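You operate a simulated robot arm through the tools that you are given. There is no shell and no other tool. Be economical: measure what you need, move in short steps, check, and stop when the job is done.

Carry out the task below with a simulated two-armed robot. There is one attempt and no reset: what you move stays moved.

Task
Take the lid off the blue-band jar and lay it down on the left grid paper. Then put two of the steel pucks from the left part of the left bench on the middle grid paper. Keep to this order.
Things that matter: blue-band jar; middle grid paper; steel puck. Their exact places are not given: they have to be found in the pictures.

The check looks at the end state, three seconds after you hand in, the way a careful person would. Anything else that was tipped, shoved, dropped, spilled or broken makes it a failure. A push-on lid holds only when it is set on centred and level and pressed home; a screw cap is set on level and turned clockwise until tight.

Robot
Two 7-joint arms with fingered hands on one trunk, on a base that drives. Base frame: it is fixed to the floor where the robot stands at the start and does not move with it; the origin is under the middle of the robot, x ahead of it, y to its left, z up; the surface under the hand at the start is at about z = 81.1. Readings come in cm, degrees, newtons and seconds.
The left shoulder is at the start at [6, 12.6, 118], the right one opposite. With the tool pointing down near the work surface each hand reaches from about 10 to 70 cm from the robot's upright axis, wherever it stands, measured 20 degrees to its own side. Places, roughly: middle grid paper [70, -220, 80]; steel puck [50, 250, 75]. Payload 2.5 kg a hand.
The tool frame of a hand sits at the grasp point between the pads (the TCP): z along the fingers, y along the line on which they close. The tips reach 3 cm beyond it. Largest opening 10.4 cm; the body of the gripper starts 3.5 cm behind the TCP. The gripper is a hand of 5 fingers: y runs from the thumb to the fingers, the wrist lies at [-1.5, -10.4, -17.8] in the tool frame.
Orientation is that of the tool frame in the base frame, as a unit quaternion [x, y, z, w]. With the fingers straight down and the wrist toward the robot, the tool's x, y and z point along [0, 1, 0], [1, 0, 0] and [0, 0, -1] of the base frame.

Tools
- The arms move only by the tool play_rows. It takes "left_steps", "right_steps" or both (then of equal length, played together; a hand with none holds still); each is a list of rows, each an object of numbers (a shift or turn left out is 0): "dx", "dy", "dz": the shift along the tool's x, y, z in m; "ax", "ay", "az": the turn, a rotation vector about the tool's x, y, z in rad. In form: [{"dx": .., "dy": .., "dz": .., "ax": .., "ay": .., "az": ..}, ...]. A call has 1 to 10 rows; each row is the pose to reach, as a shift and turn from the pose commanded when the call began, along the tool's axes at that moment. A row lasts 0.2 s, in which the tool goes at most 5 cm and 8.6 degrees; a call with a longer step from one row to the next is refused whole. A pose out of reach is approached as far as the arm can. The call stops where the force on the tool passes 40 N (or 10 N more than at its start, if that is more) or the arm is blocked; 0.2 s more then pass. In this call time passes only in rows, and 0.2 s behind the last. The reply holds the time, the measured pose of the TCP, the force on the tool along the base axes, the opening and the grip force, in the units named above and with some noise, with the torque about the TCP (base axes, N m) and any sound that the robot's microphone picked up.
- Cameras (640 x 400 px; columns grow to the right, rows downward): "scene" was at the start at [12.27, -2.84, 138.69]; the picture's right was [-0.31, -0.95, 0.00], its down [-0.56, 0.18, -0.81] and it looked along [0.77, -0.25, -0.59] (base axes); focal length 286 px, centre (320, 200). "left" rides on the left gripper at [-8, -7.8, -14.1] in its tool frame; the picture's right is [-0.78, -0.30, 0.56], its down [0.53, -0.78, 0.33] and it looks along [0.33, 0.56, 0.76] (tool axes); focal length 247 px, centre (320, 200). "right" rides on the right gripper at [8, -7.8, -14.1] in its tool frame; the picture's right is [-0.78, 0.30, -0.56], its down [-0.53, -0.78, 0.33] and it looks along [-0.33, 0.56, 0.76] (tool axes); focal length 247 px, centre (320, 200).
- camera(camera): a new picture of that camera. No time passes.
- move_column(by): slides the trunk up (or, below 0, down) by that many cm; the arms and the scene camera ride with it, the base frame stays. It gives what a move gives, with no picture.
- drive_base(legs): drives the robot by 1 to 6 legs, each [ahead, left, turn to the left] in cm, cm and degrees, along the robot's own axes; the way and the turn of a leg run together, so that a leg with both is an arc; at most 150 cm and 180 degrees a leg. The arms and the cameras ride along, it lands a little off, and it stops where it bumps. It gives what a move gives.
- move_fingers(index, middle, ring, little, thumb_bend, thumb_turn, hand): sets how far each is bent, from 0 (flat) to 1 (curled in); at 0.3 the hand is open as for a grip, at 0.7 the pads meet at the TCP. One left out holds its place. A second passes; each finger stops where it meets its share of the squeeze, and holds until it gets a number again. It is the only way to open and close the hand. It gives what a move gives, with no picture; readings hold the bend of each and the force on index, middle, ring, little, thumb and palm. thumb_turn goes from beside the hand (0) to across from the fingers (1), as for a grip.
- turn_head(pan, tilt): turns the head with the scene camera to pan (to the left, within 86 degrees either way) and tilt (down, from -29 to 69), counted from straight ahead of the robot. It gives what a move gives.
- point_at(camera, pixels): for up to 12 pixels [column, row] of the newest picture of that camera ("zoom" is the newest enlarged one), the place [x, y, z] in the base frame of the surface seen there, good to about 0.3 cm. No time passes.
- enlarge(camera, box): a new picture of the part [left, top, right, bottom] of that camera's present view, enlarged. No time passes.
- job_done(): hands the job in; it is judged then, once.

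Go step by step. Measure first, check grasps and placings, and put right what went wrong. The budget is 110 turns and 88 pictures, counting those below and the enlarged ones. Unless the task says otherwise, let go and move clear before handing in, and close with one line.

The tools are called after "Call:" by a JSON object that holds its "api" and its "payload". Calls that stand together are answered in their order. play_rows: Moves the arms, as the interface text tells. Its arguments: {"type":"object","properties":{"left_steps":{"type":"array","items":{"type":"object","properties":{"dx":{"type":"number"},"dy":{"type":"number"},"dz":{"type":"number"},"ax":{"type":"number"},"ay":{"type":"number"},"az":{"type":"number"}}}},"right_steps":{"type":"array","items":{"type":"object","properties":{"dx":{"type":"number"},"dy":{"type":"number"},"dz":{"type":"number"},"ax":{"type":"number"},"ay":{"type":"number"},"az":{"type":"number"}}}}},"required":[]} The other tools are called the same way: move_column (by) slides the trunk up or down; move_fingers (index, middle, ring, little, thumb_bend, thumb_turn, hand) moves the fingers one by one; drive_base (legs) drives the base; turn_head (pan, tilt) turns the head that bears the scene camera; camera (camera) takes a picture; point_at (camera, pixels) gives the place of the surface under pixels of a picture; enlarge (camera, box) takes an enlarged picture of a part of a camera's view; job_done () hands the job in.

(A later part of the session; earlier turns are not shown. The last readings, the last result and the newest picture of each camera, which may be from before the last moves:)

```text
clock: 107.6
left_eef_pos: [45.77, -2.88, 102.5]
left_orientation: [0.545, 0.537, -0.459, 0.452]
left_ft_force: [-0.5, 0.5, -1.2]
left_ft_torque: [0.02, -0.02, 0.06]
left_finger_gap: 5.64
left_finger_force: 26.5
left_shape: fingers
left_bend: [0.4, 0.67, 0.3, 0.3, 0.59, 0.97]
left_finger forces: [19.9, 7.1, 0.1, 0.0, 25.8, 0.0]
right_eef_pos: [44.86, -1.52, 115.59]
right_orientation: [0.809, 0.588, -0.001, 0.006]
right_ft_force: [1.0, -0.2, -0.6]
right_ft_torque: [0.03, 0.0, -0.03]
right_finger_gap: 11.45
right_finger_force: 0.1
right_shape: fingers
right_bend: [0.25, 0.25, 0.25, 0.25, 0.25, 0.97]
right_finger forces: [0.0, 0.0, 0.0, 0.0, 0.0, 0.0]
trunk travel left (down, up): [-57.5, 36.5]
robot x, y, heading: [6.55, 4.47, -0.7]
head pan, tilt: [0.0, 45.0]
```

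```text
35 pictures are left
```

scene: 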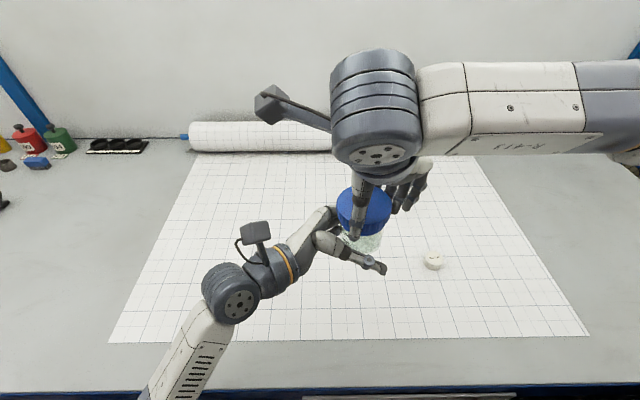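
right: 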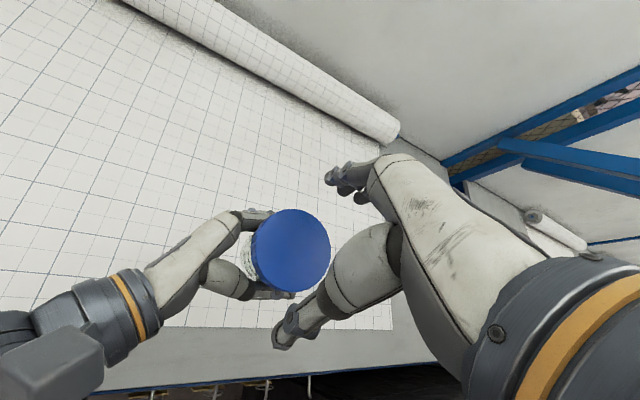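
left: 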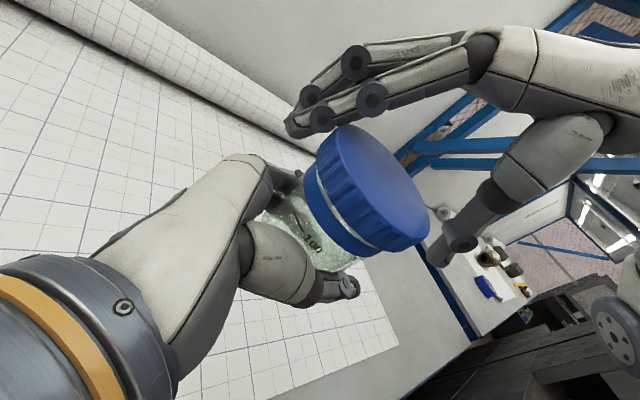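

Lid centre (292,249) matches the expected (293,252). I descend 4 cm and grip the lid.

Call:
{"api": "play_rows", "payload": {"right_steps": [{"dz": 0.015}, {"dz": 0.03}, {"dz": 0.041}]}}

Call:
{"api": "move_fingers", "payload": {"hand": "right", "index": 0.7, "middle": 0.7, "ring": 0.7, "little": 0.7, "thumb_bend": 0.7}}

Call:
{"api": "play_rows", "payload": {"right_steps": [{"az": -0.1}, {"az": -0.2}, {"az": -0.3}, {"az": -0.4}, {"az": -0.5}, {"az": -0.6}, {"az": -0.7}, {"az": -0.8}, {"az": -0.9}, {"az": -1.0}]}}

Call:
{"api": "enlarge", "payload": {"camera": "left", "box": [240, 110, 460, 310]}}

```text
clock: 108.4
left_eef_pos: [45.82, -2.92, 102.55]
left_orientation: [0.545, 0.537, -0.459, 0.451]
left_ft_force: [-0.2, 0.0, 0.0]
left_ft_torque: [0.02, -0.01, 0.0]
left_finger_gap: 5.66
left_finger_force: 25.8
left_shape: fingers
left_bend: [0.4, 0.67, 0.3, 0.3, 0.59, 0.97]
left_finger forces: [19.9, 7.1, 0.0, 0.0, 25.8, 0.0]
right_eef_pos: [44.99, -1.36, 111.6]
right_orientation: [0.808, 0.589, -0.001, 0.005]
right_ft_force: [0.5, 0.2, 0.1]
right_ft_torque: [0.0, 0.0, -0.01]
right_finger_gap: 11.46
right_finger_force: 0.0
right_shape: fingers
right_bend: [0.25, 0.25, 0.25, 0.25, 0.25, 0.97]
right_finger forces: [0.1, 0.1, 0.0, 0.0, 0.0, 0.0]
trunk travel left (down, up): [-57.5, 36.5]
robot x, y, heading: [6.51, 4.35, -0.8]
head pan, tilt: [0.0, 45.0]
```

```text
clock: 109.4
left_eef_pos: [45.74, -2.94, 102.4]
left_orientation: [0.545, 0.538, -0.459, 0.451]
left_ft_force: [-17.3, 7.3, -15.1]
left_ft_torque: [-0.62, -1.09, 0.31]
left_finger_gap: 5.54
left_finger_force: 26.5
left_shape: fingers
left_bend: [0.42, 0.69, 0.3, 0.3, 0.59, 1.0]
left_finger forces: [13.3, 2.2, 0.0, 0.1, 37.8, 0.0]
right_eef_pos: [45.25, -1.34, 111.75]
right_orientation: [0.809, 0.588, 0.003, 0.008]
right_ft_force: [16.3, -6.8, 13.8]
right_ft_torque: [-0.21, -0.61, -0.1]
right_finger_gap: 3.96
right_finger_force: 12.7
right_shape: fingers
right_bend: [0.54, 0.59, 0.7, 0.7, 0.56, 0.96]
right_finger forces: [12.0, 9.0, 0.3, 0.0, 3.8, 0.0]
trunk travel left (down, up): [-57.5, 36.5]
robot x, y, heading: [6.15, 4.24, -0.9]
head pan, tilt: [0.0, 45.0]
```

```text
clock: 111.6
left_eef_pos: [45.88, -2.86, 102.33]
left_orientation: [0.547, 0.537, -0.458, 0.45]
left_ft_force: [-8.3, 1.3, -20.0]
left_ft_torque: [0.1, -1.18, 0.23]
left_finger_gap: 5.62
left_finger_force: 31.1
left_shape: fingers
left_bend: [0.42, 0.68, 0.3, 0.3, 0.59, 1.0]
left_finger forces: [19.4, 9.2, 0.0, 0.1, 33.3, 0.0]
right_eef_pos: [44.89, -1.35, 111.49]
right_orientation: [0.425, 0.905, -0.002, 0.006]
right_ft_force: [8.5, -1.0, 19.7]
right_ft_torque: [-0.52, 0.3, -0.08]
right_finger_gap: 3.96
right_finger_force: 15.4
right_shape: fingers
right_bend: [0.59, 0.62, 0.7, 0.7, 0.53, 0.98]
right_finger forces: [4.0, 8.5, 0.1, 0.0, 18.5, 0.1]
trunk travel left (down, up): [-57.5, 36.5]
robot x, y, heading: [6.4, 3.95, -1.0]
head pan, tilt: [0.0, 45.0]
```

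```text
2.00 times, centred on (350, 210) of left
```

zoom: 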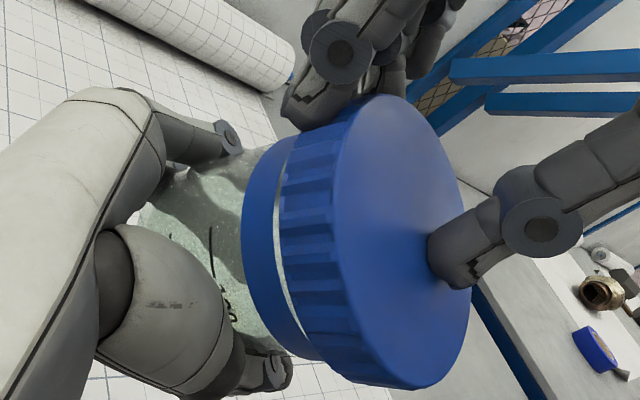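

The right grip was too high: the thumb rode on the lid's top and tilted the jar in the left hand. I open and raise the right hand and measure the tilt.

Call:
{"api": "move_fingers", "payload": {"hand": "right", "index": 0.25, "middle": 0.25, "ring": 0.25, "little": 0.25, "thumb_bend": 0.25}}

Call:
{"api": "play_rows", "payload": {"right_steps": [{"dz": -0.03}, {"dz": -0.07}]}}

Call:
{"api": "camera", "payload": {"camera": "left"}}

Call:
{"api": "camera", "payload": {"camera": "scene"}}

```text
clock: 112.6
left_eef_pos: [45.8, -2.96, 102.63]
left_orientation: [0.545, 0.536, -0.459, 0.452]
left_ft_force: [0.3, -0.1, -1.7]
left_ft_torque: [0.02, -0.02, 0.01]
left_finger_gap: 5.27
left_finger_force: 21.1
left_shape: fingers
left_bend: [0.39, 0.7, 0.3, 0.3, 0.62, 0.98]
left_finger forces: [21.3, 1.0, 0.0, 0.1, 21.5, 0.0]
right_eef_pos: [44.91, -1.39, 111.6]
right_orientation: [0.427, 0.904, -0.004, 0.003]
right_ft_force: [-0.4, 0.1, 0.1]
right_ft_torque: [-0.01, -0.02, -0.02]
right_finger_gap: 11.4
right_finger_force: 0.0
right_shape: fingers
right_bend: [0.25, 0.25, 0.25, 0.25, 0.25, 0.97]
right_finger forces: [0.0, 0.0, 0.0, 0.1, 0.1, 0.1]
trunk travel left (down, up): [-57.5, 36.5]
robot x, y, heading: [6.57, 4.18, -0.7]
head pan, tilt: [0.0, 45.0]
```

```text
clock: 113.2
left_eef_pos: [45.82, -2.86, 102.55]
left_orientation: [0.545, 0.536, -0.459, 0.452]
left_ft_force: [-1.1, -0.8, -0.4]
left_ft_torque: [0.01, 0.01, -0.02]
left_finger_gap: 5.32
left_finger_force: 21.7
left_shape: fingers
left_bend: [0.39, 0.7, 0.3, 0.3, 0.62, 0.98]
left_finger forces: [21.3, 1.0, 0.1, 0.0, 21.4, 0.0]
right_eef_pos: [44.83, -1.48, 118.4]
right_orientation: [0.427, 0.904, -0.004, 0.004]
right_ft_force: [0.2, 0.9, 0.0]
right_ft_torque: [0.03, -0.03, 0.0]
right_finger_gap: 11.42
right_finger_force: 0.1
right_shape: fingers
right_bend: [0.25, 0.25, 0.25, 0.25, 0.25, 0.97]
right_finger forces: [0.0, 0.0, 0.1, 0.0, 0.1, 0.1]
trunk travel left (down, up): [-57.5, 36.5]
robot x, y, heading: [6.22, 4.32, -0.9]
head pan, tilt: [0.0, 45.0]
```

```text
33 pictures are left
```

left: 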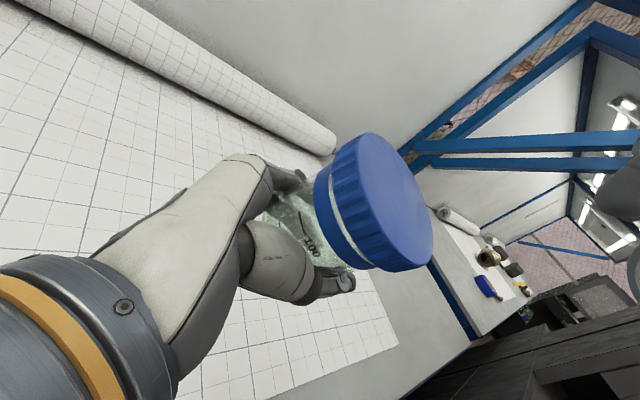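

```text
32 pictures are left
```

scene: 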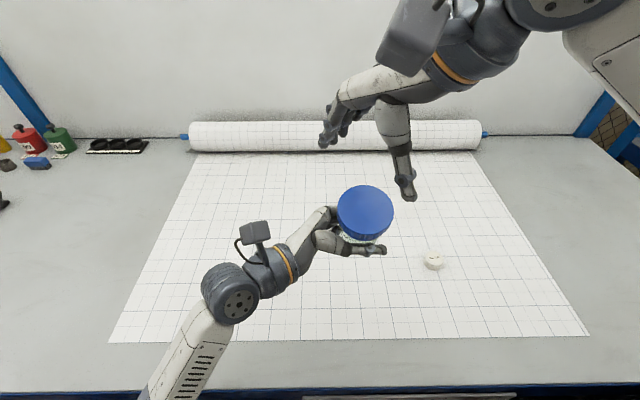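

The jar now leans toward me. I measure the lid plane.

Call:
{"api": "point_at", "payload": {"camera": "scene", "pixels": [[342, 208], [388, 208], [365, 190], [365, 230], [365, 210], [350, 195], [380, 195]]}}

Call:
{"api": "enlarge", "payload": {"camera": "left", "box": [250, 110, 450, 310]}}

```text
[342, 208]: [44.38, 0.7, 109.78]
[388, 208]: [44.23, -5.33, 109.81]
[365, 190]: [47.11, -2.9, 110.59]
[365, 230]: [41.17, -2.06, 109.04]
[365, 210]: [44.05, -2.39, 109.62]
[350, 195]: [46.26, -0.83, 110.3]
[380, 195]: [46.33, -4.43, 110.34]
```

```text
2.00 times, centred on (350, 210) of left
```

zoom: 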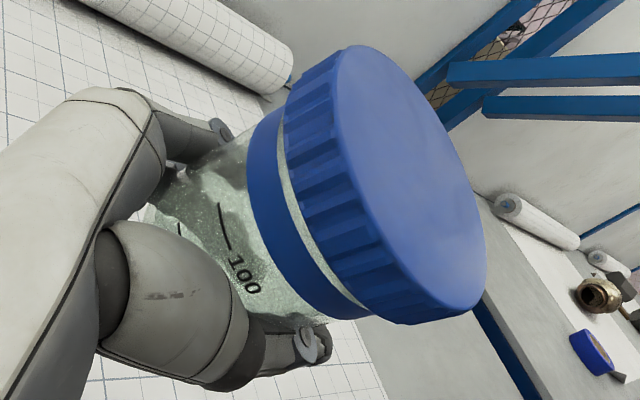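

The lid leans 14.6° toward me; the gap under the ribbed cap has grown, so it is unscrewing. I level the jar by rolling the left hand, and reposition the right hand above the lid centre turned back clockwise.

Call:
{"api": "play_rows", "payload": {"left_steps": [{"az": -0.05}, {"az": -0.1}, {"az": -0.15}, {"az": -0.2}, {"az": -0.255}, {"az": -0.255}, {"az": -0.255}, {"az": -0.255}, {"az": -0.255}], "right_steps": [{"az": 0.125}, {"az": 0.25}, {"az": 0.375}, {"az": 0.5}, {"az": 0.625}, {"az": 0.75}, {"az": 0.875}, {"dx": -0.007, "dy": 0.001, "az": 1.0}, {"dx": -0.014, "dy": 0.002, "az": 1.12}]}}

Call:
{"api": "camera", "payload": {"camera": "scene"}}

Call:
{"api": "point_at", "payload": {"camera": "scene", "pixels": [[345, 205], [390, 205], [368, 187], [368, 222], [355, 195], [380, 215], [368, 205]]}}

```text
clock: 115.2
left_eef_pos: [45.73, -3.02, 102.64]
left_orientation: [0.472, 0.602, -0.512, 0.391]
left_ft_force: [0.3, -0.2, -0.9]
left_ft_torque: [0.0, 0.01, -0.02]
left_finger_gap: 5.29
left_finger_force: 21.7
left_shape: fingers
left_bend: [0.39, 0.7, 0.3, 0.3, 0.62, 0.98]
left_finger forces: [21.4, 0.9, 0.0, 0.0, 21.1, 0.0]
right_eef_pos: [46.02, -2.24, 118.51]
right_orientation: [0.843, 0.538, 0.0, 0.006]
right_ft_force: [0.5, 0.0, 0.2]
right_ft_torque: [0.01, 0.01, 0.03]
right_finger_gap: 11.42
right_finger_force: 0.0
right_shape: fingers
right_bend: [0.25, 0.25, 0.25, 0.25, 0.25, 0.97]
right_finger forces: [0.0, 0.0, 0.0, 0.1, 0.1, 0.0]
trunk travel left (down, up): [-57.5, 36.5]
robot x, y, heading: [6.16, 4.43, -0.9]
head pan, tilt: [0.0, 45.0]
```

```text
30 pictures are left
```

scene: 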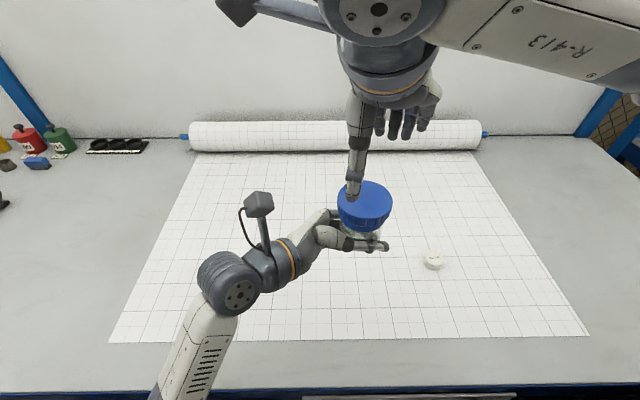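

```text
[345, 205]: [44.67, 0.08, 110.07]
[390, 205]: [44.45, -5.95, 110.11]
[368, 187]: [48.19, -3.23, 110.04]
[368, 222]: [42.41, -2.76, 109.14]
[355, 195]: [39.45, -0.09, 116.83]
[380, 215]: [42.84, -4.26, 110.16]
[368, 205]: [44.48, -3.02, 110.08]
```

The lid is level (z ≈ 110.1) centred at about (45.9, −2.5). I descend to TCP z ≈ 111, centred, and grip.

Call:
{"api": "play_rows", "payload": {"right_steps": [{"dx": -0.003, "dz": 0.02}, {"dx": -0.003, "dz": 0.04}, {"dx": -0.003, "dz": 0.06}, {"dx": -0.003, "dz": 0.075}]}}

Call:
{"api": "move_fingers", "payload": {"hand": "right", "index": 0.7, "middle": 0.7, "ring": 0.5, "little": 0.5, "thumb_bend": 0.7}}

Call:
{"api": "enlarge", "payload": {"camera": "left", "box": [250, 110, 450, 310]}}

```text
clock: 116.2
left_eef_pos: [45.65, -2.95, 102.61]
left_orientation: [0.472, 0.602, -0.513, 0.39]
left_ft_force: [0.2, -0.6, 0.0]
left_ft_torque: [-0.01, 0.0, 0.0]
left_finger_gap: 5.28
left_finger_force: 21.5
left_shape: fingers
left_bend: [0.39, 0.7, 0.3, 0.3, 0.62, 0.98]
left_finger forces: [21.4, 1.0, 0.0, 0.1, 21.1, 0.0]
right_eef_pos: [45.92, -2.8, 111.01]
right_orientation: [0.842, 0.54, 0.0, 0.004]
right_ft_force: [0.3, 0.1, 0.0]
right_ft_torque: [0.0, 0.01, -0.01]
right_finger_gap: 11.44
right_finger_force: 0.0
right_shape: fingers
right_bend: [0.25, 0.25, 0.25, 0.25, 0.25, 0.97]
right_finger forces: [0.0, 0.1, 0.0, 0.0, 0.1, 0.1]
trunk travel left (down, up): [-57.5, 36.5]
robot x, y, heading: [6.28, 4.19, -0.7]
head pan, tilt: [0.0, 45.0]
```

```text
clock: 117.2
left_eef_pos: [45.71, -2.95, 102.61]
left_orientation: [0.472, 0.602, -0.513, 0.389]
left_ft_force: [-3.3, 3.1, -0.9]
left_ft_torque: [-0.08, -0.1, 0.01]
left_finger_gap: 5.28
left_finger_force: 22.3
left_shape: fingers
left_bend: [0.39, 0.7, 0.3, 0.3, 0.62, 0.98]
left_finger forces: [20.1, 1.3, 0.0, 0.0, 23.4, 0.1]
right_eef_pos: [45.92, -2.77, 111.07]
right_orientation: [0.842, 0.539, -0.001, 0.005]
right_ft_force: [3.9, -2.4, 0.0]
right_ft_torque: [-0.13, -0.24, -0.01]
right_finger_gap: 7.02
right_finger_force: 18.0
right_shape: fingers
right_bend: [0.4, 0.5, 0.5, 0.5, 0.45, 0.96]
right_finger forces: [12.3, 7.0, 0.0, 0.0, 16.5, 0.0]
trunk travel left (down, up): [-57.5, 36.5]
robot x, y, heading: [6.48, 3.77, -1.0]
head pan, tilt: [0.0, 45.0]
```

```text
2.00 times, centred on (350, 210) of left
```

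zoom: 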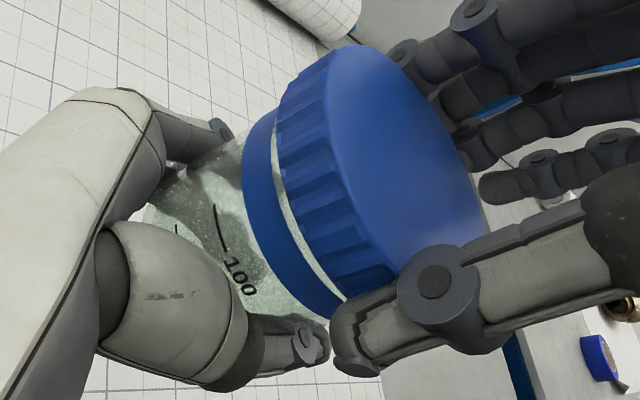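

A good, balanced grip (gap 7.0). I twist 69° counterclockwise.

Call:
{"api": "play_rows", "payload": {"right_steps": [{"az": -0.12}, {"az": -0.24}, {"az": -0.36}, {"az": -0.48}, {"az": -0.6, "dz": -0.001}, {"az": -0.72, "dz": -0.001}, {"az": -0.84, "dz": -0.001}, {"az": -0.96, "dz": -0.001}, {"az": -1.08, "dz": -0.002}, {"az": -1.2, "dz": -0.002}]}}

Call:
{"api": "enlarge", "payload": {"camera": "left", "box": [250, 110, 450, 310]}}

```text
clock: 119.4
left_eef_pos: [45.58, -2.98, 102.66]
left_orientation: [0.474, 0.601, -0.512, 0.39]
left_ft_force: [-11.7, -2.7, 3.0]
left_ft_torque: [0.0, -0.57, 0.14]
left_finger_gap: 5.34
left_finger_force: 22.6
left_shape: fingers
left_bend: [0.4, 0.7, 0.3, 0.3, 0.61, 0.99]
left_finger forces: [17.5, 0.1, 0.0, 0.1, 28.4, 0.1]
right_eef_pos: [45.95, -2.7, 111.14]
right_orientation: [0.389, 0.921, -0.002, 0.004]
right_ft_force: [12.4, 2.5, -4.8]
right_ft_torque: [0.17, -0.44, -0.06]
right_finger_gap: 7.04
right_finger_force: 18.4
right_shape: fingers
right_bend: [0.39, 0.5, 0.5, 0.5, 0.47, 0.97]
right_finger forces: [13.5, 9.0, 0.0, 0.0, 14.2, 0.1]
trunk travel left (down, up): [-57.5, 36.5]
robot x, y, heading: [6.33, 4.43, -0.9]
head pan, tilt: [0.0, 45.0]
```

```text
2.00 times, centred on (350, 210) of left
```

zoom: 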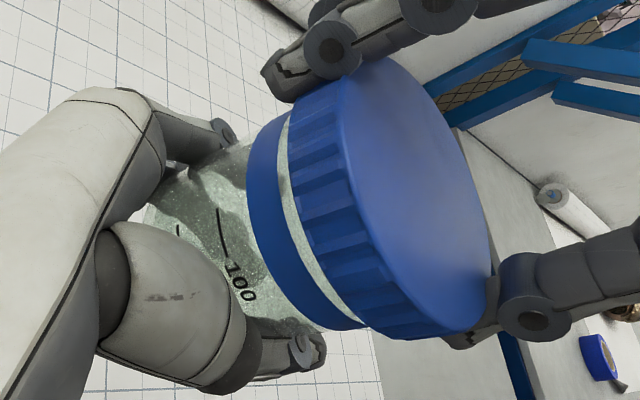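

The glass stayed fixed and the gap widened visibly. I repeat: open, turn back, regrip, twist.

Call:
{"api": "move_fingers", "payload": {"hand": "right", "index": 0.25, "middle": 0.25, "ring": 0.25, "little": 0.25, "thumb_bend": 0.25}}

Call:
{"api": "play_rows", "payload": {"right_steps": [{"az": 0.12}, {"az": 0.24}, {"az": 0.36}, {"az": 0.48}, {"az": 0.6}, {"az": 0.72}, {"az": 0.84}, {"az": 0.96}, {"az": 1.08}, {"az": 1.2}]}}

Call:
{"api": "move_fingers", "payload": {"hand": "right", "index": 0.7, "middle": 0.7, "ring": 0.5, "little": 0.5, "thumb_bend": 0.7}}

Call:
{"api": "play_rows", "payload": {"right_steps": [{"az": -0.12}, {"az": -0.24}, {"az": -0.36}, {"az": -0.48}, {"az": -0.6, "dz": -0.001}, {"az": -0.72, "dz": -0.001}, {"az": -0.84, "dz": -0.001}, {"az": -0.96, "dz": -0.001}, {"az": -1.08, "dz": -0.002}, {"az": -1.2, "dz": -0.002}]}}

Call:
{"api": "enlarge", "payload": {"camera": "left", "box": [250, 110, 450, 310]}}

```text
clock: 120.4
left_eef_pos: [45.72, -3.02, 102.71]
left_orientation: [0.472, 0.602, -0.512, 0.39]
left_ft_force: [1.1, -0.8, -0.3]
left_ft_torque: [0.0, -0.03, 0.0]
left_finger_gap: 5.31
left_finger_force: 21.9
left_shape: fingers
left_bend: [0.39, 0.7, 0.3, 0.3, 0.62, 0.98]
left_finger forces: [21.4, 1.3, 0.1, 0.0, 21.2, 0.1]
right_eef_pos: [45.97, -2.76, 111.14]
right_orientation: [0.39, 0.921, -0.004, 0.005]
right_ft_force: [-0.1, -0.7, 0.0]
right_ft_torque: [0.03, -0.02, -0.04]
right_finger_gap: 11.43
right_finger_force: 0.1
right_shape: fingers
right_bend: [0.25, 0.25, 0.25, 0.25, 0.25, 0.97]
right_finger forces: [0.1, 0.0, 0.0, 0.0, 0.0, 0.1]
trunk travel left (down, up): [-57.5, 36.5]
robot x, y, heading: [6.38, 4.45, -0.7]
head pan, tilt: [0.0, 45.0]
```

```text
clock: 122.6
left_eef_pos: [45.84, -2.88, 102.57]
left_orientation: [0.472, 0.602, -0.513, 0.39]
left_ft_force: [0.1, -0.1, -1.2]
left_ft_torque: [0.0, -0.02, 0.01]
left_finger_gap: 5.31
left_finger_force: 22.0
left_shape: fingers
left_bend: [0.39, 0.7, 0.3, 0.3, 0.62, 0.98]
left_finger forces: [21.4, 1.4, 0.0, 0.0, 21.0, 0.1]
right_eef_pos: [45.84, -2.69, 111.24]
right_orientation: [0.843, 0.538, -0.001, 0.005]
right_ft_force: [0.2, -0.5, -0.4]
right_ft_torque: [-0.03, 0.01, -0.01]
right_finger_gap: 11.45
right_finger_force: 0.1
right_shape: fingers
right_bend: [0.25, 0.25, 0.25, 0.25, 0.25, 0.97]
right_finger forces: [0.1, 0.0, 0.1, 0.0, 0.0, 0.0]
trunk travel left (down, up): [-57.5, 36.5]
robot x, y, heading: [6.45, 4.59, -0.9]
head pan, tilt: [0.0, 45.0]
```

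```text
clock: 123.6
left_eef_pos: [45.79, -2.95, 102.66]
left_orientation: [0.473, 0.602, -0.512, 0.389]
left_ft_force: [-4.5, 4.4, -2.0]
left_ft_torque: [-0.12, -0.08, 0.06]
left_finger_gap: 5.26
left_finger_force: 22.6
left_shape: fingers
left_bend: [0.39, 0.7, 0.3, 0.3, 0.62, 0.98]
left_finger forces: [19.5, 1.9, 0.0, 0.1, 23.7, 0.0]
right_eef_pos: [45.94, -2.75, 111.23]
right_orientation: [0.842, 0.539, -0.001, 0.005]
right_ft_force: [5.1, -3.5, 1.6]
right_ft_torque: [-0.2, -0.33, -0.04]
right_finger_gap: 7.06
right_finger_force: 17.3
right_shape: fingers
right_bend: [0.42, 0.49, 0.5, 0.5, 0.45, 0.97]
right_finger forces: [12.3, 8.4, 0.0, 0.0, 14.7, 0.1]
trunk travel left (down, up): [-57.5, 36.5]
robot x, y, heading: [6.27, 4.45, -0.8]
head pan, tilt: [0.0, 45.0]
```

```text
clock: 125.8
left_eef_pos: [45.76, -2.94, 102.56]
left_orientation: [0.473, 0.601, -0.512, 0.391]
left_ft_force: [-9.3, -0.9, -0.4]
left_ft_torque: [0.03, -0.51, 0.18]
left_finger_gap: 5.34
left_finger_force: 22.8
left_shape: fingers
left_bend: [0.39, 0.7, 0.3, 0.3, 0.61, 1.0]
left_finger forces: [18.3, 0.6, 0.0, 0.0, 27.1, 0.0]
right_eef_pos: [46.04, -2.64, 111.38]
right_orientation: [0.389, 0.921, -0.002, 0.004]
right_ft_force: [8.6, 1.2, -0.6]
right_ft_torque: [-0.03, -0.27, -0.13]
right_finger_gap: 6.99
right_finger_force: 17.3
right_shape: fingers
right_bend: [0.41, 0.49, 0.5, 0.5, 0.46, 0.96]
right_finger forces: [12.2, 8.8, 0.0, 0.0, 14.5, 0.0]
trunk travel left (down, up): [-57.5, 36.5]
robot x, y, heading: [6.28, 4.14, -0.7]
head pan, tilt: [0.0, 45.0]
```

```text
2.00 times, centred on (350, 210) of left
```

zoom: 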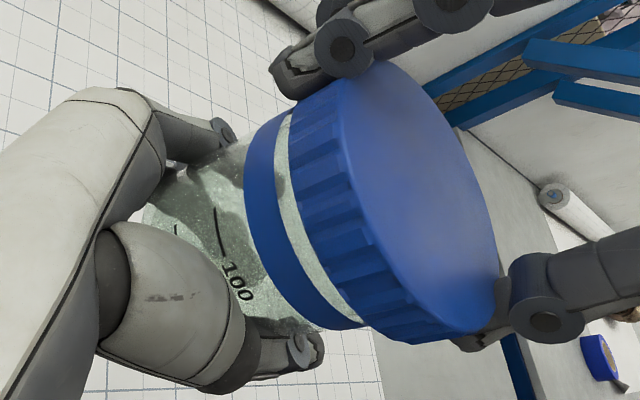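

The gap is now about 5 mm and growing. Another cycle.

Call:
{"api": "move_fingers", "payload": {"hand": "right", "index": 0.25, "middle": 0.25, "ring": 0.25, "little": 0.25, "thumb_bend": 0.25}}

Call:
{"api": "play_rows", "payload": {"right_steps": [{"az": 0.12}, {"az": 0.24}, {"az": 0.36}, {"az": 0.48}, {"az": 0.6}, {"az": 0.72}, {"az": 0.84}, {"az": 0.96}, {"az": 1.08}, {"az": 1.2}]}}

Call:
{"api": "move_fingers", "payload": {"hand": "right", "index": 0.7, "middle": 0.7, "ring": 0.5, "little": 0.5, "thumb_bend": 0.7}}

Call:
{"api": "play_rows", "payload": {"right_steps": [{"az": -0.12}, {"az": -0.24}, {"az": -0.36}, {"az": -0.48}, {"az": -0.6, "dz": -0.001}, {"az": -0.72, "dz": -0.001}, {"az": -0.84, "dz": -0.001}, {"az": -0.96, "dz": -0.001}, {"az": -1.08, "dz": -0.002}, {"az": -1.2, "dz": -0.002}]}}

Call:
{"api": "play_rows", "payload": {"right_steps": [{"dz": -0.003}, {"dz": -0.006}]}}

Call:
{"api": "enlarge", "payload": {"camera": "left", "box": [250, 110, 450, 310]}}

```text
clock: 126.8
left_eef_pos: [45.65, -2.99, 102.72]
left_orientation: [0.471, 0.602, -0.513, 0.39]
left_ft_force: [-0.2, -0.1, -0.8]
left_ft_torque: [-0.01, -0.01, 0.0]
left_finger_gap: 5.26
left_finger_force: 22.1
left_shape: fingers
left_bend: [0.39, 0.7, 0.3, 0.3, 0.62, 0.97]
left_finger forces: [21.5, 1.4, 0.0, 0.1, 21.0, 0.1]
right_eef_pos: [45.93, -2.72, 111.39]
right_orientation: [0.39, 0.921, -0.003, 0.004]
right_ft_force: [-0.5, 0.8, 0.4]
right_ft_torque: [-0.01, -0.02, 0.02]
right_finger_gap: 11.45
right_finger_force: 0.0
right_shape: fingers
right_bend: [0.25, 0.25, 0.25, 0.25, 0.25, 0.97]
right_finger forces: [0.0, 0.0, 0.0, 0.1, 0.1, 0.1]
trunk travel left (down, up): [-57.5, 36.5]
robot x, y, heading: [6.23, 4.33, -0.9]
head pan, tilt: [0.0, 45.0]
```

```text
clock: 129.0
left_eef_pos: [45.74, -2.87, 102.62]
left_orientation: [0.473, 0.602, -0.512, 0.39]
left_ft_force: [0.0, -0.4, -1.3]
left_ft_torque: [-0.01, -0.01, -0.02]
left_finger_gap: 5.27
left_finger_force: 22.2
left_shape: fingers
left_bend: [0.39, 0.7, 0.3, 0.3, 0.62, 0.97]
left_finger forces: [21.4, 1.4, 0.0, 0.0, 21.1, 0.0]
right_eef_pos: [45.95, -2.71, 111.37]
right_orientation: [0.843, 0.538, -0.001, 0.005]
right_ft_force: [-0.3, -0.1, 0.2]
right_ft_torque: [0.01, -0.04, 0.01]
right_finger_gap: 11.43
right_finger_force: 0.0
right_shape: fingers
right_bend: [0.25, 0.25, 0.25, 0.25, 0.25, 0.97]
right_finger forces: [0.0, 0.0, 0.0, 0.0, 0.0, 0.0]
trunk travel left (down, up): [-57.5, 36.5]
robot x, y, heading: [6.46, 4.01, -1.0]
head pan, tilt: [0.0, 45.0]
```

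```text
clock: 130.0
left_eef_pos: [45.64, -2.91, 102.56]
left_orientation: [0.473, 0.602, -0.512, 0.39]
left_ft_force: [-4.9, 2.4, -3.5]
left_ft_torque: [-0.11, -0.21, -0.03]
left_finger_gap: 5.29
left_finger_force: 23.3
left_shape: fingers
left_bend: [0.39, 0.7, 0.3, 0.3, 0.61, 0.99]
left_finger forces: [20.1, 1.8, 0.0, 0.0, 24.9, 0.1]
right_eef_pos: [45.93, -2.64, 111.36]
right_orientation: [0.842, 0.539, 0.0, 0.005]
right_ft_force: [4.4, -2.6, 3.1]
right_ft_torque: [-0.14, -0.27, 0.0]
right_finger_gap: 6.93
right_finger_force: 17.2
right_shape: fingers
right_bend: [0.46, 0.5, 0.5, 0.5, 0.43, 0.96]
right_finger forces: [11.1, 9.0, 0.0, 0.0, 14.4, 0.0]
trunk travel left (down, up): [-57.5, 36.5]
robot x, y, heading: [6.36, 3.75, -0.9]
head pan, tilt: [0.0, 45.0]
```

```text
clock: 132.2
left_eef_pos: [45.58, -3.09, 102.67]
left_orientation: [0.474, 0.601, -0.513, 0.39]
left_ft_force: [-10.5, -1.9, -1.6]
left_ft_torque: [0.04, -0.6, 0.2]
left_finger_gap: 5.35
left_finger_force: 23.1
left_shape: fingers
left_bend: [0.39, 0.7, 0.3, 0.3, 0.61, 1.0]
left_finger forces: [17.5, 1.4, 0.1, 0.1, 28.5, 0.0]
right_eef_pos: [46.04, -2.59, 111.45]
right_orientation: [0.39, 0.921, -0.002, 0.006]
right_ft_force: [11.7, 0.4, 2.7]
right_ft_torque: [0.08, -0.37, -0.2]
right_finger_gap: 6.91
right_finger_force: 18.2
right_shape: fingers
right_bend: [0.44, 0.5, 0.5, 0.5, 0.45, 0.96]
right_finger forces: [13.0, 10.6, 0.1, 0.1, 13.5, 0.0]
trunk travel left (down, up): [-57.5, 36.5]
robot x, y, heading: [6.62, 4.52, -0.6]
head pan, tilt: [0.0, 45.0]
```

```text
clock: 132.8
left_eef_pos: [45.78, -3.05, 102.62]
left_orientation: [0.472, 0.601, -0.512, 0.392]
left_ft_force: [-7.8, -2.2, 3.0]
left_ft_torque: [0.18, -0.55, 0.04]
left_finger_gap: 5.37
left_finger_force: 23.2
left_shape: fingers
left_bend: [0.39, 0.7, 0.3, 0.3, 0.61, 1.0]
left_finger forces: [18.9, 1.5, 0.1, 0.0, 26.2, 0.1]
right_eef_pos: [45.95, -2.66, 112.15]
right_orientation: [0.389, 0.921, -0.005, 0.003]
right_ft_force: [7.8, 1.9, -3.0]
right_ft_torque: [-0.02, -0.16, -0.02]
right_finger_gap: 6.95
right_finger_force: 17.8
right_shape: fingers
right_bend: [0.44, 0.5, 0.5, 0.5, 0.45, 0.96]
right_finger forces: [11.4, 9.8, 0.1, 0.0, 14.0, 0.1]
trunk travel left (down, up): [-57.5, 36.5]
robot x, y, heading: [5.94, 4.03, -0.9]
head pan, tilt: [0.0, 45.0]
```

```text
2.00 times, centred on (350, 210) of left
```

zoom: 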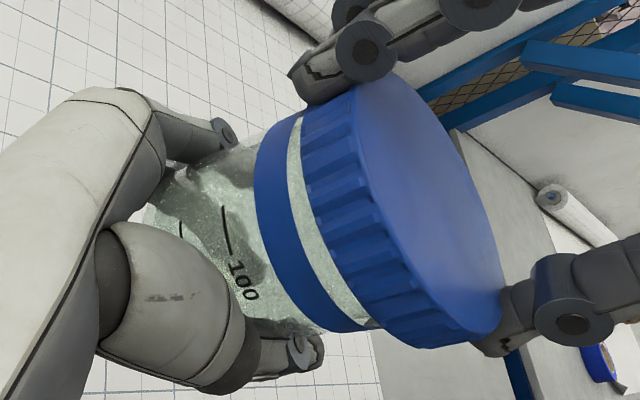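

It still holds on the thread. I go back down 5 mm and do further cycles.

Call:
{"api": "move_fingers", "payload": {"hand": "right", "index": 0.25, "middle": 0.25, "ring": 0.25, "little": 0.25, "thumb_bend": 0.25}}

Call:
{"api": "play_rows", "payload": {"right_steps": [{"az": 0.13}, {"az": 0.26}, {"az": 0.39}, {"az": 0.52}, {"az": 0.65}, {"az": 0.78}, {"az": 0.91, "dz": 0.002}, {"az": 1.04, "dz": 0.003}, {"az": 1.17, "dz": 0.004}, {"az": 1.3, "dz": 0.004}]}}

Call:
{"api": "move_fingers", "payload": {"hand": "right", "index": 0.7, "middle": 0.7, "ring": 0.5, "little": 0.5, "thumb_bend": 0.7}}

Call:
{"api": "play_rows", "payload": {"right_steps": [{"az": -0.13}, {"az": -0.26}, {"az": -0.39}, {"az": -0.52}, {"az": -0.65, "dz": -0.001}, {"az": -0.78, "dz": -0.001}, {"az": -0.91, "dz": -0.001}, {"az": -1.04, "dz": -0.001}, {"az": -1.17, "dz": -0.002}, {"az": -1.3, "dz": -0.002}]}}

Call:
{"api": "enlarge", "payload": {"camera": "left", "box": [250, 110, 450, 310]}}

```text
clock: 133.8
left_eef_pos: [45.74, -2.88, 102.66]
left_orientation: [0.472, 0.602, -0.513, 0.391]
left_ft_force: [-0.4, 0.2, -0.9]
left_ft_torque: [0.01, 0.0, 0.04]
left_finger_gap: 5.31
left_finger_force: 21.9
left_shape: fingers
left_bend: [0.39, 0.7, 0.3, 0.3, 0.62, 0.97]
left_finger forces: [21.6, 1.1, 0.0, 0.1, 21.3, 0.0]
right_eef_pos: [45.93, -2.57, 112.05]
right_orientation: [0.39, 0.921, -0.004, 0.004]
right_ft_force: [-0.4, -0.3, -0.7]
right_ft_torque: [0.01, -0.02, -0.04]
right_finger_gap: 11.44
right_finger_force: 0.1
right_shape: fingers
right_bend: [0.25, 0.25, 0.25, 0.25, 0.25, 0.97]
right_finger forces: [0.1, 0.0, 0.1, 0.0, 0.0, 0.1]
trunk travel left (down, up): [-57.5, 36.5]
robot x, y, heading: [6.22, 4.07, -0.8]
head pan, tilt: [0.0, 45.0]
```

```text
clock: 136.0
left_eef_pos: [45.82, -2.86, 102.51]
left_orientation: [0.472, 0.601, -0.513, 0.39]
left_ft_force: [0.2, 0.5, -1.6]
left_ft_torque: [-0.01, 0.0, 0.04]
left_finger_gap: 5.3
left_finger_force: 22.1
left_shape: fingers
left_bend: [0.39, 0.7, 0.3, 0.3, 0.62, 0.97]
left_finger forces: [21.6, 1.0, 0.1, 0.0, 21.2, 0.0]
right_eef_pos: [45.82, -2.75, 111.94]
right_orientation: [0.869, 0.495, 0.0, 0.006]
right_ft_force: [0.2, 0.4, -0.7]
right_ft_torque: [-0.04, 0.02, 0.04]
right_finger_gap: 11.45
right_finger_force: 0.0
right_shape: fingers
right_bend: [0.25, 0.25, 0.25, 0.25, 0.25, 0.97]
right_finger forces: [0.0, 0.0, 0.0, 0.0, 0.0, 0.0]
trunk travel left (down, up): [-57.5, 36.5]
robot x, y, heading: [6.27, 4.01, -0.7]
head pan, tilt: [0.0, 45.0]
```

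```text
clock: 137.0
left_eef_pos: [45.72, -2.99, 102.69]
left_orientation: [0.472, 0.602, -0.512, 0.389]
left_ft_force: [-5.6, 4.5, -3.6]
left_ft_torque: [-0.19, -0.25, -0.01]
left_finger_gap: 5.28
left_finger_force: 23.2
left_shape: fingers
left_bend: [0.39, 0.7, 0.3, 0.3, 0.61, 0.99]
left_finger forces: [20.1, 1.7, 0.0, 0.0, 25.6, 0.1]
right_eef_pos: [45.85, -2.71, 111.82]
right_orientation: [0.868, 0.496, 0.0, 0.005]
right_ft_force: [5.6, -3.8, 2.2]
right_ft_torque: [-0.2, -0.29, -0.01]
right_finger_gap: 6.9
right_finger_force: 15.4
right_shape: fingers
right_bend: [0.46, 0.51, 0.5, 0.5, 0.43, 0.96]
right_finger forces: [10.8, 7.4, 0.1, 0.0, 12.5, 0.1]
trunk travel left (down, up): [-57.5, 36.5]
robot x, y, heading: [6.55, 4.2, -0.8]
head pan, tilt: [0.0, 45.0]
```

```text
clock: 139.2
left_eef_pos: [45.74, -2.95, 102.55]
left_orientation: [0.472, 0.601, -0.513, 0.39]
left_ft_force: [-10.3, -2.8, -0.3]
left_ft_torque: [0.09, -0.58, 0.14]
left_finger_gap: 5.33
left_finger_force: 23.6
left_shape: fingers
left_bend: [0.39, 0.7, 0.3, 0.3, 0.61, 1.0]
left_finger forces: [17.8, 1.1, 0.0, 0.1, 28.7, 0.0]
right_eef_pos: [45.93, -2.68, 112.12]
right_orientation: [0.389, 0.921, -0.003, 0.005]
right_ft_force: [10.2, 1.7, -0.4]
right_ft_torque: [0.08, -0.4, -0.06]
right_finger_gap: 6.86
right_finger_force: 16.9
right_shape: fingers
right_bend: [0.45, 0.51, 0.5, 0.5, 0.45, 0.96]
right_finger forces: [11.0, 10.7, 0.0, 0.0, 12.3, 0.0]
trunk travel left (down, up): [-57.5, 36.5]
robot x, y, heading: [6.67, 4.33, -0.9]
head pan, tilt: [0.0, 45.0]
```

```text
2.00 times, centred on (350, 210) of left
```

zoom: 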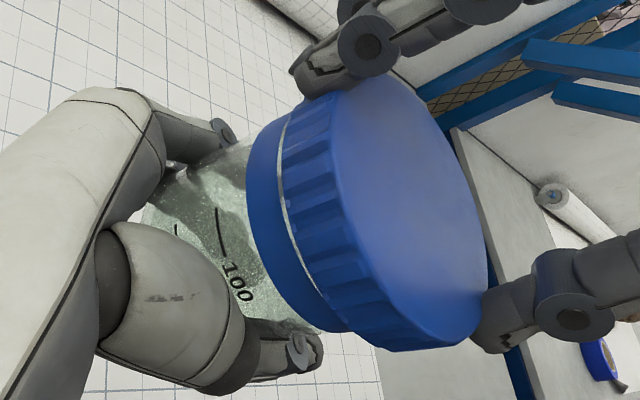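

The gap suddenly shrank, meaning the lid has come off the thread and just rests. I lift it straight up 3 cm.

Call:
{"api": "play_rows", "payload": {"right_steps": [{"dz": -0.005}, {"dz": -0.01}, {"dz": -0.02}, {"dz": -0.03}]}}

Call:
{"api": "camera", "payload": {"camera": "left"}}

```text
clock: 140.2
left_eef_pos: [45.7, -2.99, 102.5]
left_orientation: [0.471, 0.603, -0.512, 0.39]
left_ft_force: [-0.3, -0.1, 0.2]
left_ft_torque: [0.03, -0.01, 0.01]
left_finger_gap: 5.3
left_finger_force: 22.6
left_shape: fingers
left_bend: [0.39, 0.7, 0.3, 0.3, 0.62, 0.97]
left_finger forces: [21.7, 1.6, 0.1, 0.0, 21.5, 0.0]
right_eef_pos: [45.85, -2.55, 115.05]
right_orientation: [0.39, 0.921, -0.004, 0.004]
right_ft_force: [-0.7, 0.2, 0.4]
right_ft_torque: [0.01, -0.01, -0.02]
right_finger_gap: 6.89
right_finger_force: 14.4
right_shape: fingers
right_bend: [0.47, 0.53, 0.5, 0.5, 0.43, 0.96]
right_finger forces: [8.3, 5.9, 0.1, 0.0, 14.6, 0.0]
trunk travel left (down, up): [-57.5, 36.5]
robot x, y, heading: [6.13, 4.64, -0.9]
head pan, tilt: [0.0, 45.0]
```

```text
24 pictures are left
```

left: 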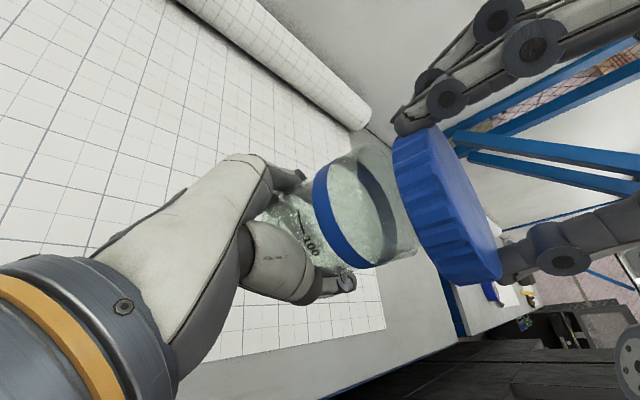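

The lid is off. I carry it to a free spot on the left paper around (60, −10), turning the hand back to neutral.

Call:
{"api": "play_rows", "payload": {"right_steps": [{"dz": -0.04}, {"dx": -0.025, "dy": 0.008, "dz": -0.04, "az": 0.11}, {"dx": -0.05, "dy": 0.016, "dz": -0.04, "az": 0.22}, {"dx": -0.076, "dy": 0.025, "dz": -0.04, "az": 0.33}, {"dx": -0.101, "dy": 0.033, "dz": -0.04, "az": 0.44}, {"dx": -0.127, "dy": 0.042, "dz": -0.03, "az": 0.55}, {"dx": -0.152, "dy": 0.05, "dz": 0.0, "az": 0.66}, {"dx": -0.152, "dy": 0.05, "dz": 0.05, "az": 0.77}, {"dx": -0.152, "dy": 0.05, "dz": 0.1, "az": 0.77}, {"dx": -0.152, "dy": 0.05, "dz": 0.15, "az": 0.77}]}}

Call:
{"api": "play_rows", "payload": {"right_steps": [{"dz": 0.04}, {"dz": 0.08}, {"dz": 0.11}, {"dz": 0.12}, {"dz": 0.126}, {"dz": 0.131}, {"dz": 0.135}]}}

Call:
{"api": "camera", "payload": {"camera": "scene"}}

```text
clock: 142.4
left_eef_pos: [45.77, -3.02, 102.55]
left_orientation: [0.472, 0.602, -0.512, 0.39]
left_ft_force: [-0.6, -0.8, -1.4]
left_ft_torque: [0.0, 0.0, 0.04]
left_finger_gap: 5.32
left_finger_force: 22.2
left_shape: fingers
left_bend: [0.39, 0.7, 0.3, 0.3, 0.62, 0.97]
left_finger forces: [21.8, 1.5, 0.0, 0.1, 21.6, 0.0]
right_eef_pos: [59.87, -9.79, 100.36]
right_orientation: [0.708, 0.706, -0.001, 0.006]
right_ft_force: [0.1, 0.1, -0.4]
right_ft_torque: [0.0, 0.02, 0.01]
right_finger_gap: 6.81
right_finger_force: 14.1
right_shape: fingers
right_bend: [0.47, 0.53, 0.5, 0.5, 0.43, 0.96]
right_finger forces: [8.2, 5.9, 0.1, 0.0, 14.2, 0.0]
trunk travel left (down, up): [-57.5, 36.5]
robot x, y, heading: [6.15, 4.27, -1.0]
head pan, tilt: [0.0, 45.0]
```

```text
clock: 144.0
left_eef_pos: [45.86, -2.95, 102.59]
left_orientation: [0.473, 0.601, -0.513, 0.39]
left_ft_force: [-0.6, -0.1, -0.6]
left_ft_torque: [0.01, 0.0, 0.03]
left_finger_gap: 5.32
left_finger_force: 22.7
left_shape: fingers
left_bend: [0.39, 0.7, 0.3, 0.3, 0.62, 0.97]
left_finger forces: [21.7, 1.5, 0.0, 0.0, 21.5, 0.0]
right_eef_pos: [60.03, -10.12, 86.55]
right_orientation: [0.707, 0.707, -0.002, 0.006]
right_ft_force: [0.1, -0.6, 0.0]
right_ft_torque: [0.01, 0.01, 0.0]
right_finger_gap: 6.86
right_finger_force: 14.4
right_shape: fingers
right_bend: [0.47, 0.53, 0.5, 0.5, 0.43, 0.96]
right_finger forces: [8.2, 5.9, 0.1, 0.0, 14.1, 0.0]
trunk travel left (down, up): [-57.5, 36.5]
robot x, y, heading: [6.58, 4.13, -0.7]
head pan, tilt: [0.0, 45.0]
```

```text
23 pictures are left
```

scene: 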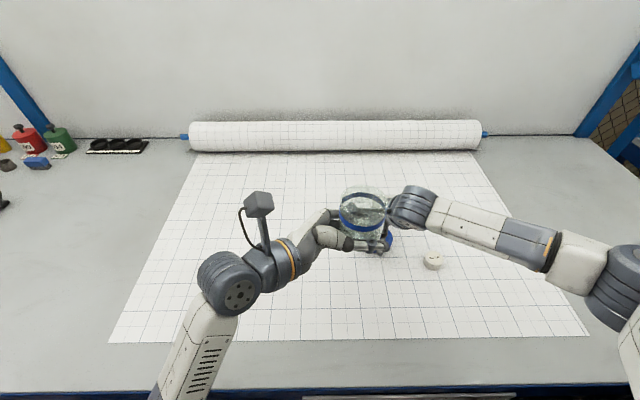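

Still no contact at z 86.5. I creep down until contact.

Call:
{"api": "play_rows", "payload": {"right_steps": [{"dz": 0.003}, {"dz": 0.006}, {"dz": 0.009}, {"dz": 0.012}]}}

```text
clock: 145.0
left_eef_pos: [45.66, -2.95, 102.7]
left_orientation: [0.472, 0.602, -0.513, 0.39]
left_ft_force: [-0.4, 0.1, -0.2]
left_ft_torque: [0.01, -0.02, -0.01]
left_finger_gap: 5.32
left_finger_force: 22.3
left_shape: fingers
left_bend: [0.39, 0.7, 0.3, 0.3, 0.62, 0.97]
left_finger forces: [21.7, 1.4, 0.0, 0.0, 21.6, 0.0]
right_eef_pos: [60.3, -10.27, 85.41]
right_orientation: [0.707, 0.707, -0.002, 0.004]
right_ft_force: [-0.3, -0.3, -0.7]
right_ft_torque: [-0.04, 0.0, 0.03]
right_finger_gap: 6.84
right_finger_force: 13.9
right_shape: fingers
right_bend: [0.47, 0.53, 0.5, 0.5, 0.43, 0.96]
right_finger forces: [8.1, 6.0, 0.0, 0.0, 14.1, 0.0]
trunk travel left (down, up): [-57.5, 36.5]
robot x, y, heading: [6.14, 4.39, -0.7]
head pan, tilt: [0.0, 45.0]
```

Call:
{"api": "play_rows", "payload": {"right_steps": [{"dz": 0.003}, {"dz": 0.006}, {"dz": 0.008}, {"dz": 0.01}]}}

Call:
{"api": "camera", "payload": {"camera": "right"}}

```text
clock: 146.0
left_eef_pos: [45.58, -2.95, 102.57]
left_orientation: [0.473, 0.601, -0.512, 0.391]
left_ft_force: [0.3, 0.1, -0.4]
left_ft_torque: [0.02, 0.0, -0.01]
left_finger_gap: 5.31
left_finger_force: 22.4
left_shape: fingers
left_bend: [0.39, 0.7, 0.3, 0.3, 0.62, 0.97]
left_finger forces: [21.7, 1.4, 0.1, 0.0, 21.5, 0.1]
right_eef_pos: [60.25, -10.26, 84.73]
right_orientation: [0.707, 0.707, 0.001, 0.006]
right_ft_force: [-0.7, -0.9, 13.3]
right_ft_torque: [0.0, 0.19, -0.02]
right_finger_gap: 6.89
right_finger_force: 16.3
right_shape: fingers
right_bend: [0.47, 0.54, 0.5, 0.5, 0.43, 0.96]
right_finger forces: [7.8, 8.3, 0.1, 0.0, 16.4, 0.0]
trunk travel left (down, up): [-57.5, 36.5]
robot x, y, heading: [6.13, 4.55, -0.8]
head pan, tilt: [0.0, 45.0]
```

```text
22 pictures are left
```

right: 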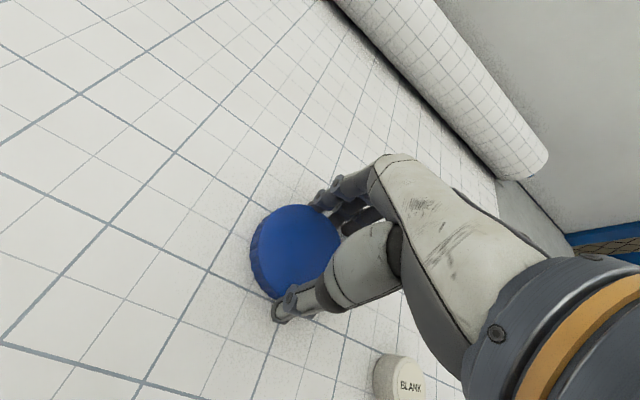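

The lid touches the paper (13 N). I unload, open and rise straight up.

Call:
{"api": "play_rows", "payload": {"right_steps": [{"dz": -0.003}]}}

Call:
{"api": "move_fingers", "payload": {"hand": "right", "index": 0.28, "middle": 0.28, "ring": 0.28, "little": 0.28, "thumb_bend": 0.28}}

Call:
{"api": "play_rows", "payload": {"right_steps": [{"dz": -0.03}, {"dz": -0.07}, {"dz": -0.12}, {"dz": -0.17}, {"dz": -0.22}, {"dz": -0.27}, {"dz": -0.31}]}}

Call:
{"api": "camera", "payload": {"camera": "scene"}}

```text
clock: 146.4
left_eef_pos: [45.71, -2.86, 102.5]
left_orientation: [0.473, 0.601, -0.513, 0.39]
left_ft_force: [0.3, -0.7, -1.6]
left_ft_torque: [-0.01, 0.04, 0.01]
left_finger_gap: 5.32
left_finger_force: 21.9
left_shape: fingers
left_bend: [0.39, 0.7, 0.3, 0.3, 0.62, 0.97]
left_finger forces: [21.6, 1.5, 0.1, 0.0, 21.6, 0.1]
right_eef_pos: [60.19, -10.28, 84.77]
right_orientation: [0.707, 0.707, -0.001, 0.004]
right_ft_force: [5.5, 1.2, 8.8]
right_ft_torque: [0.03, 0.07, -0.01]
right_finger_gap: 6.89
right_finger_force: 15.3
right_shape: fingers
right_bend: [0.47, 0.53, 0.5, 0.5, 0.43, 0.96]
right_finger forces: [9.8, 6.9, 0.0, 0.0, 13.3, 0.0]
trunk travel left (down, up): [-57.5, 36.5]
robot x, y, heading: [6.52, 4.42, -0.7]
head pan, tilt: [0.0, 45.0]
```

```text
clock: 147.4
left_eef_pos: [45.74, -3.01, 102.59]
left_orientation: [0.472, 0.602, -0.513, 0.39]
left_ft_force: [0.7, -0.8, -0.3]
left_ft_torque: [0.0, -0.01, -0.01]
left_finger_gap: 5.31
left_finger_force: 22.6
left_shape: fingers
left_bend: [0.39, 0.7, 0.3, 0.3, 0.62, 0.97]
left_finger forces: [21.7, 1.5, 0.0, 0.0, 21.5, 0.1]
right_eef_pos: [60.24, -10.44, 84.63]
right_orientation: [0.708, 0.706, -0.002, 0.004]
right_ft_force: [0.1, 0.3, 0.3]
right_ft_torque: [-0.02, -0.01, 0.02]
right_finger_gap: 10.74
right_finger_force: 0.0
right_shape: fingers
right_bend: [0.28, 0.28, 0.28, 0.28, 0.28, 0.97]
right_finger forces: [0.1, 0.0, 0.1, 0.0, 0.1, 0.0]
trunk travel left (down, up): [-57.5, 36.5]
robot x, y, heading: [6.24, 3.87, -0.6]
head pan, tilt: [0.0, 45.0]
```

```text
clock: 149.0
left_eef_pos: [45.72, -2.84, 102.54]
left_orientation: [0.472, 0.602, -0.512, 0.39]
left_ft_force: [0.1, -0.7, -1.7]
left_ft_torque: [0.0, 0.01, 0.01]
left_finger_gap: 5.33
left_finger_force: 22.7
left_shape: fingers
left_bend: [0.39, 0.7, 0.3, 0.3, 0.62, 0.97]
left_finger forces: [21.7, 1.6, 0.0, 0.0, 21.5, 0.0]
right_eef_pos: [59.95, -10.33, 115.9]
right_orientation: [0.707, 0.708, -0.002, 0.005]
right_ft_force: [0.3, -0.2, 0.4]
right_ft_torque: [0.01, 0.0, 0.04]
right_finger_gap: 10.75
right_finger_force: 0.1
right_shape: fingers
right_bend: [0.28, 0.28, 0.28, 0.28, 0.28, 0.97]
right_finger forces: [0.0, 0.0, 0.0, 0.1, 0.0, 0.0]
trunk travel left (down, up): [-57.5, 36.5]
robot x, y, heading: [6.62, 4.2, -1.0]
head pan, tilt: [0.0, 45.0]
```

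```text
21 pictures are left
```

scene: 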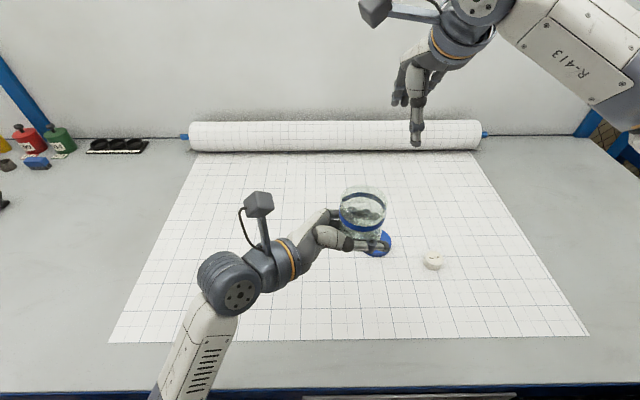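

The lid lies on the paper at about (60, −10), partly hidden behind the jar. Next I bring the right hand above the open jar to take it back and set it down.

Call:
{"api": "play_rows", "payload": {"right_steps": [{"dx": 0.013, "dy": -0.02, "dz": -0.02}, {"dx": 0.026, "dy": -0.047, "dz": -0.02}, {"dx": 0.039, "dy": -0.071, "dz": -0.02}, {"dx": 0.052, "dy": -0.095, "dz": -0.02}, {"dx": 0.065, "dy": -0.118, "dz": -0.02}, {"dx": 0.0775, "dy": -0.1405, "dz": -0.01}]}}

Call:
{"api": "camera", "payload": {"camera": "right"}}

Call:
{"api": "point_at", "payload": {"camera": "right", "pixels": [[270, 225], [330, 225], [300, 200], [300, 280], [260, 250], [320, 260]]}}

```text
clock: 150.4
left_eef_pos: [45.68, -2.96, 102.63]
left_orientation: [0.472, 0.602, -0.512, 0.39]
left_ft_force: [-0.1, 0.3, -0.9]
left_ft_torque: [-0.01, 0.0, 0.0]
left_finger_gap: 5.31
left_finger_force: 21.8
left_shape: fingers
left_bend: [0.39, 0.7, 0.3, 0.3, 0.62, 0.97]
left_finger forces: [21.7, 1.5, 0.0, 0.0, 21.5, 0.1]
right_eef_pos: [46.0, -2.2, 116.63]
right_orientation: [0.707, 0.707, -0.002, 0.004]
right_ft_force: [0.3, -0.7, -0.8]
right_ft_torque: [0.01, -0.01, -0.02]
right_finger_gap: 10.73
right_finger_force: 0.0
right_shape: fingers
right_bend: [0.28, 0.28, 0.28, 0.28, 0.28, 0.97]
right_finger forces: [0.1, 0.0, 0.0, 0.0, 0.0, 0.0]
trunk travel left (down, up): [-57.5, 36.5]
robot x, y, heading: [6.25, 4.11, -0.8]
head pan, tilt: [0.0, 45.0]
```

```text
20 pictures are left
```

right: 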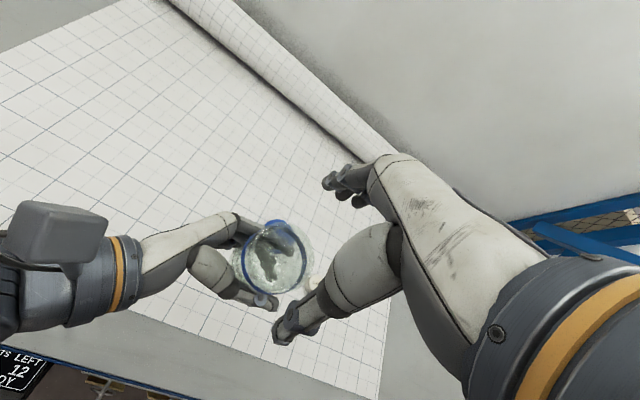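

```text
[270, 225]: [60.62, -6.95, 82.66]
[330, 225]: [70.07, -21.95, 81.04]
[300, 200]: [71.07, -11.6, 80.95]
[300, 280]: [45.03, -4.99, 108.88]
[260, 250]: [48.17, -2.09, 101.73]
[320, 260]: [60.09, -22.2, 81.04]
```

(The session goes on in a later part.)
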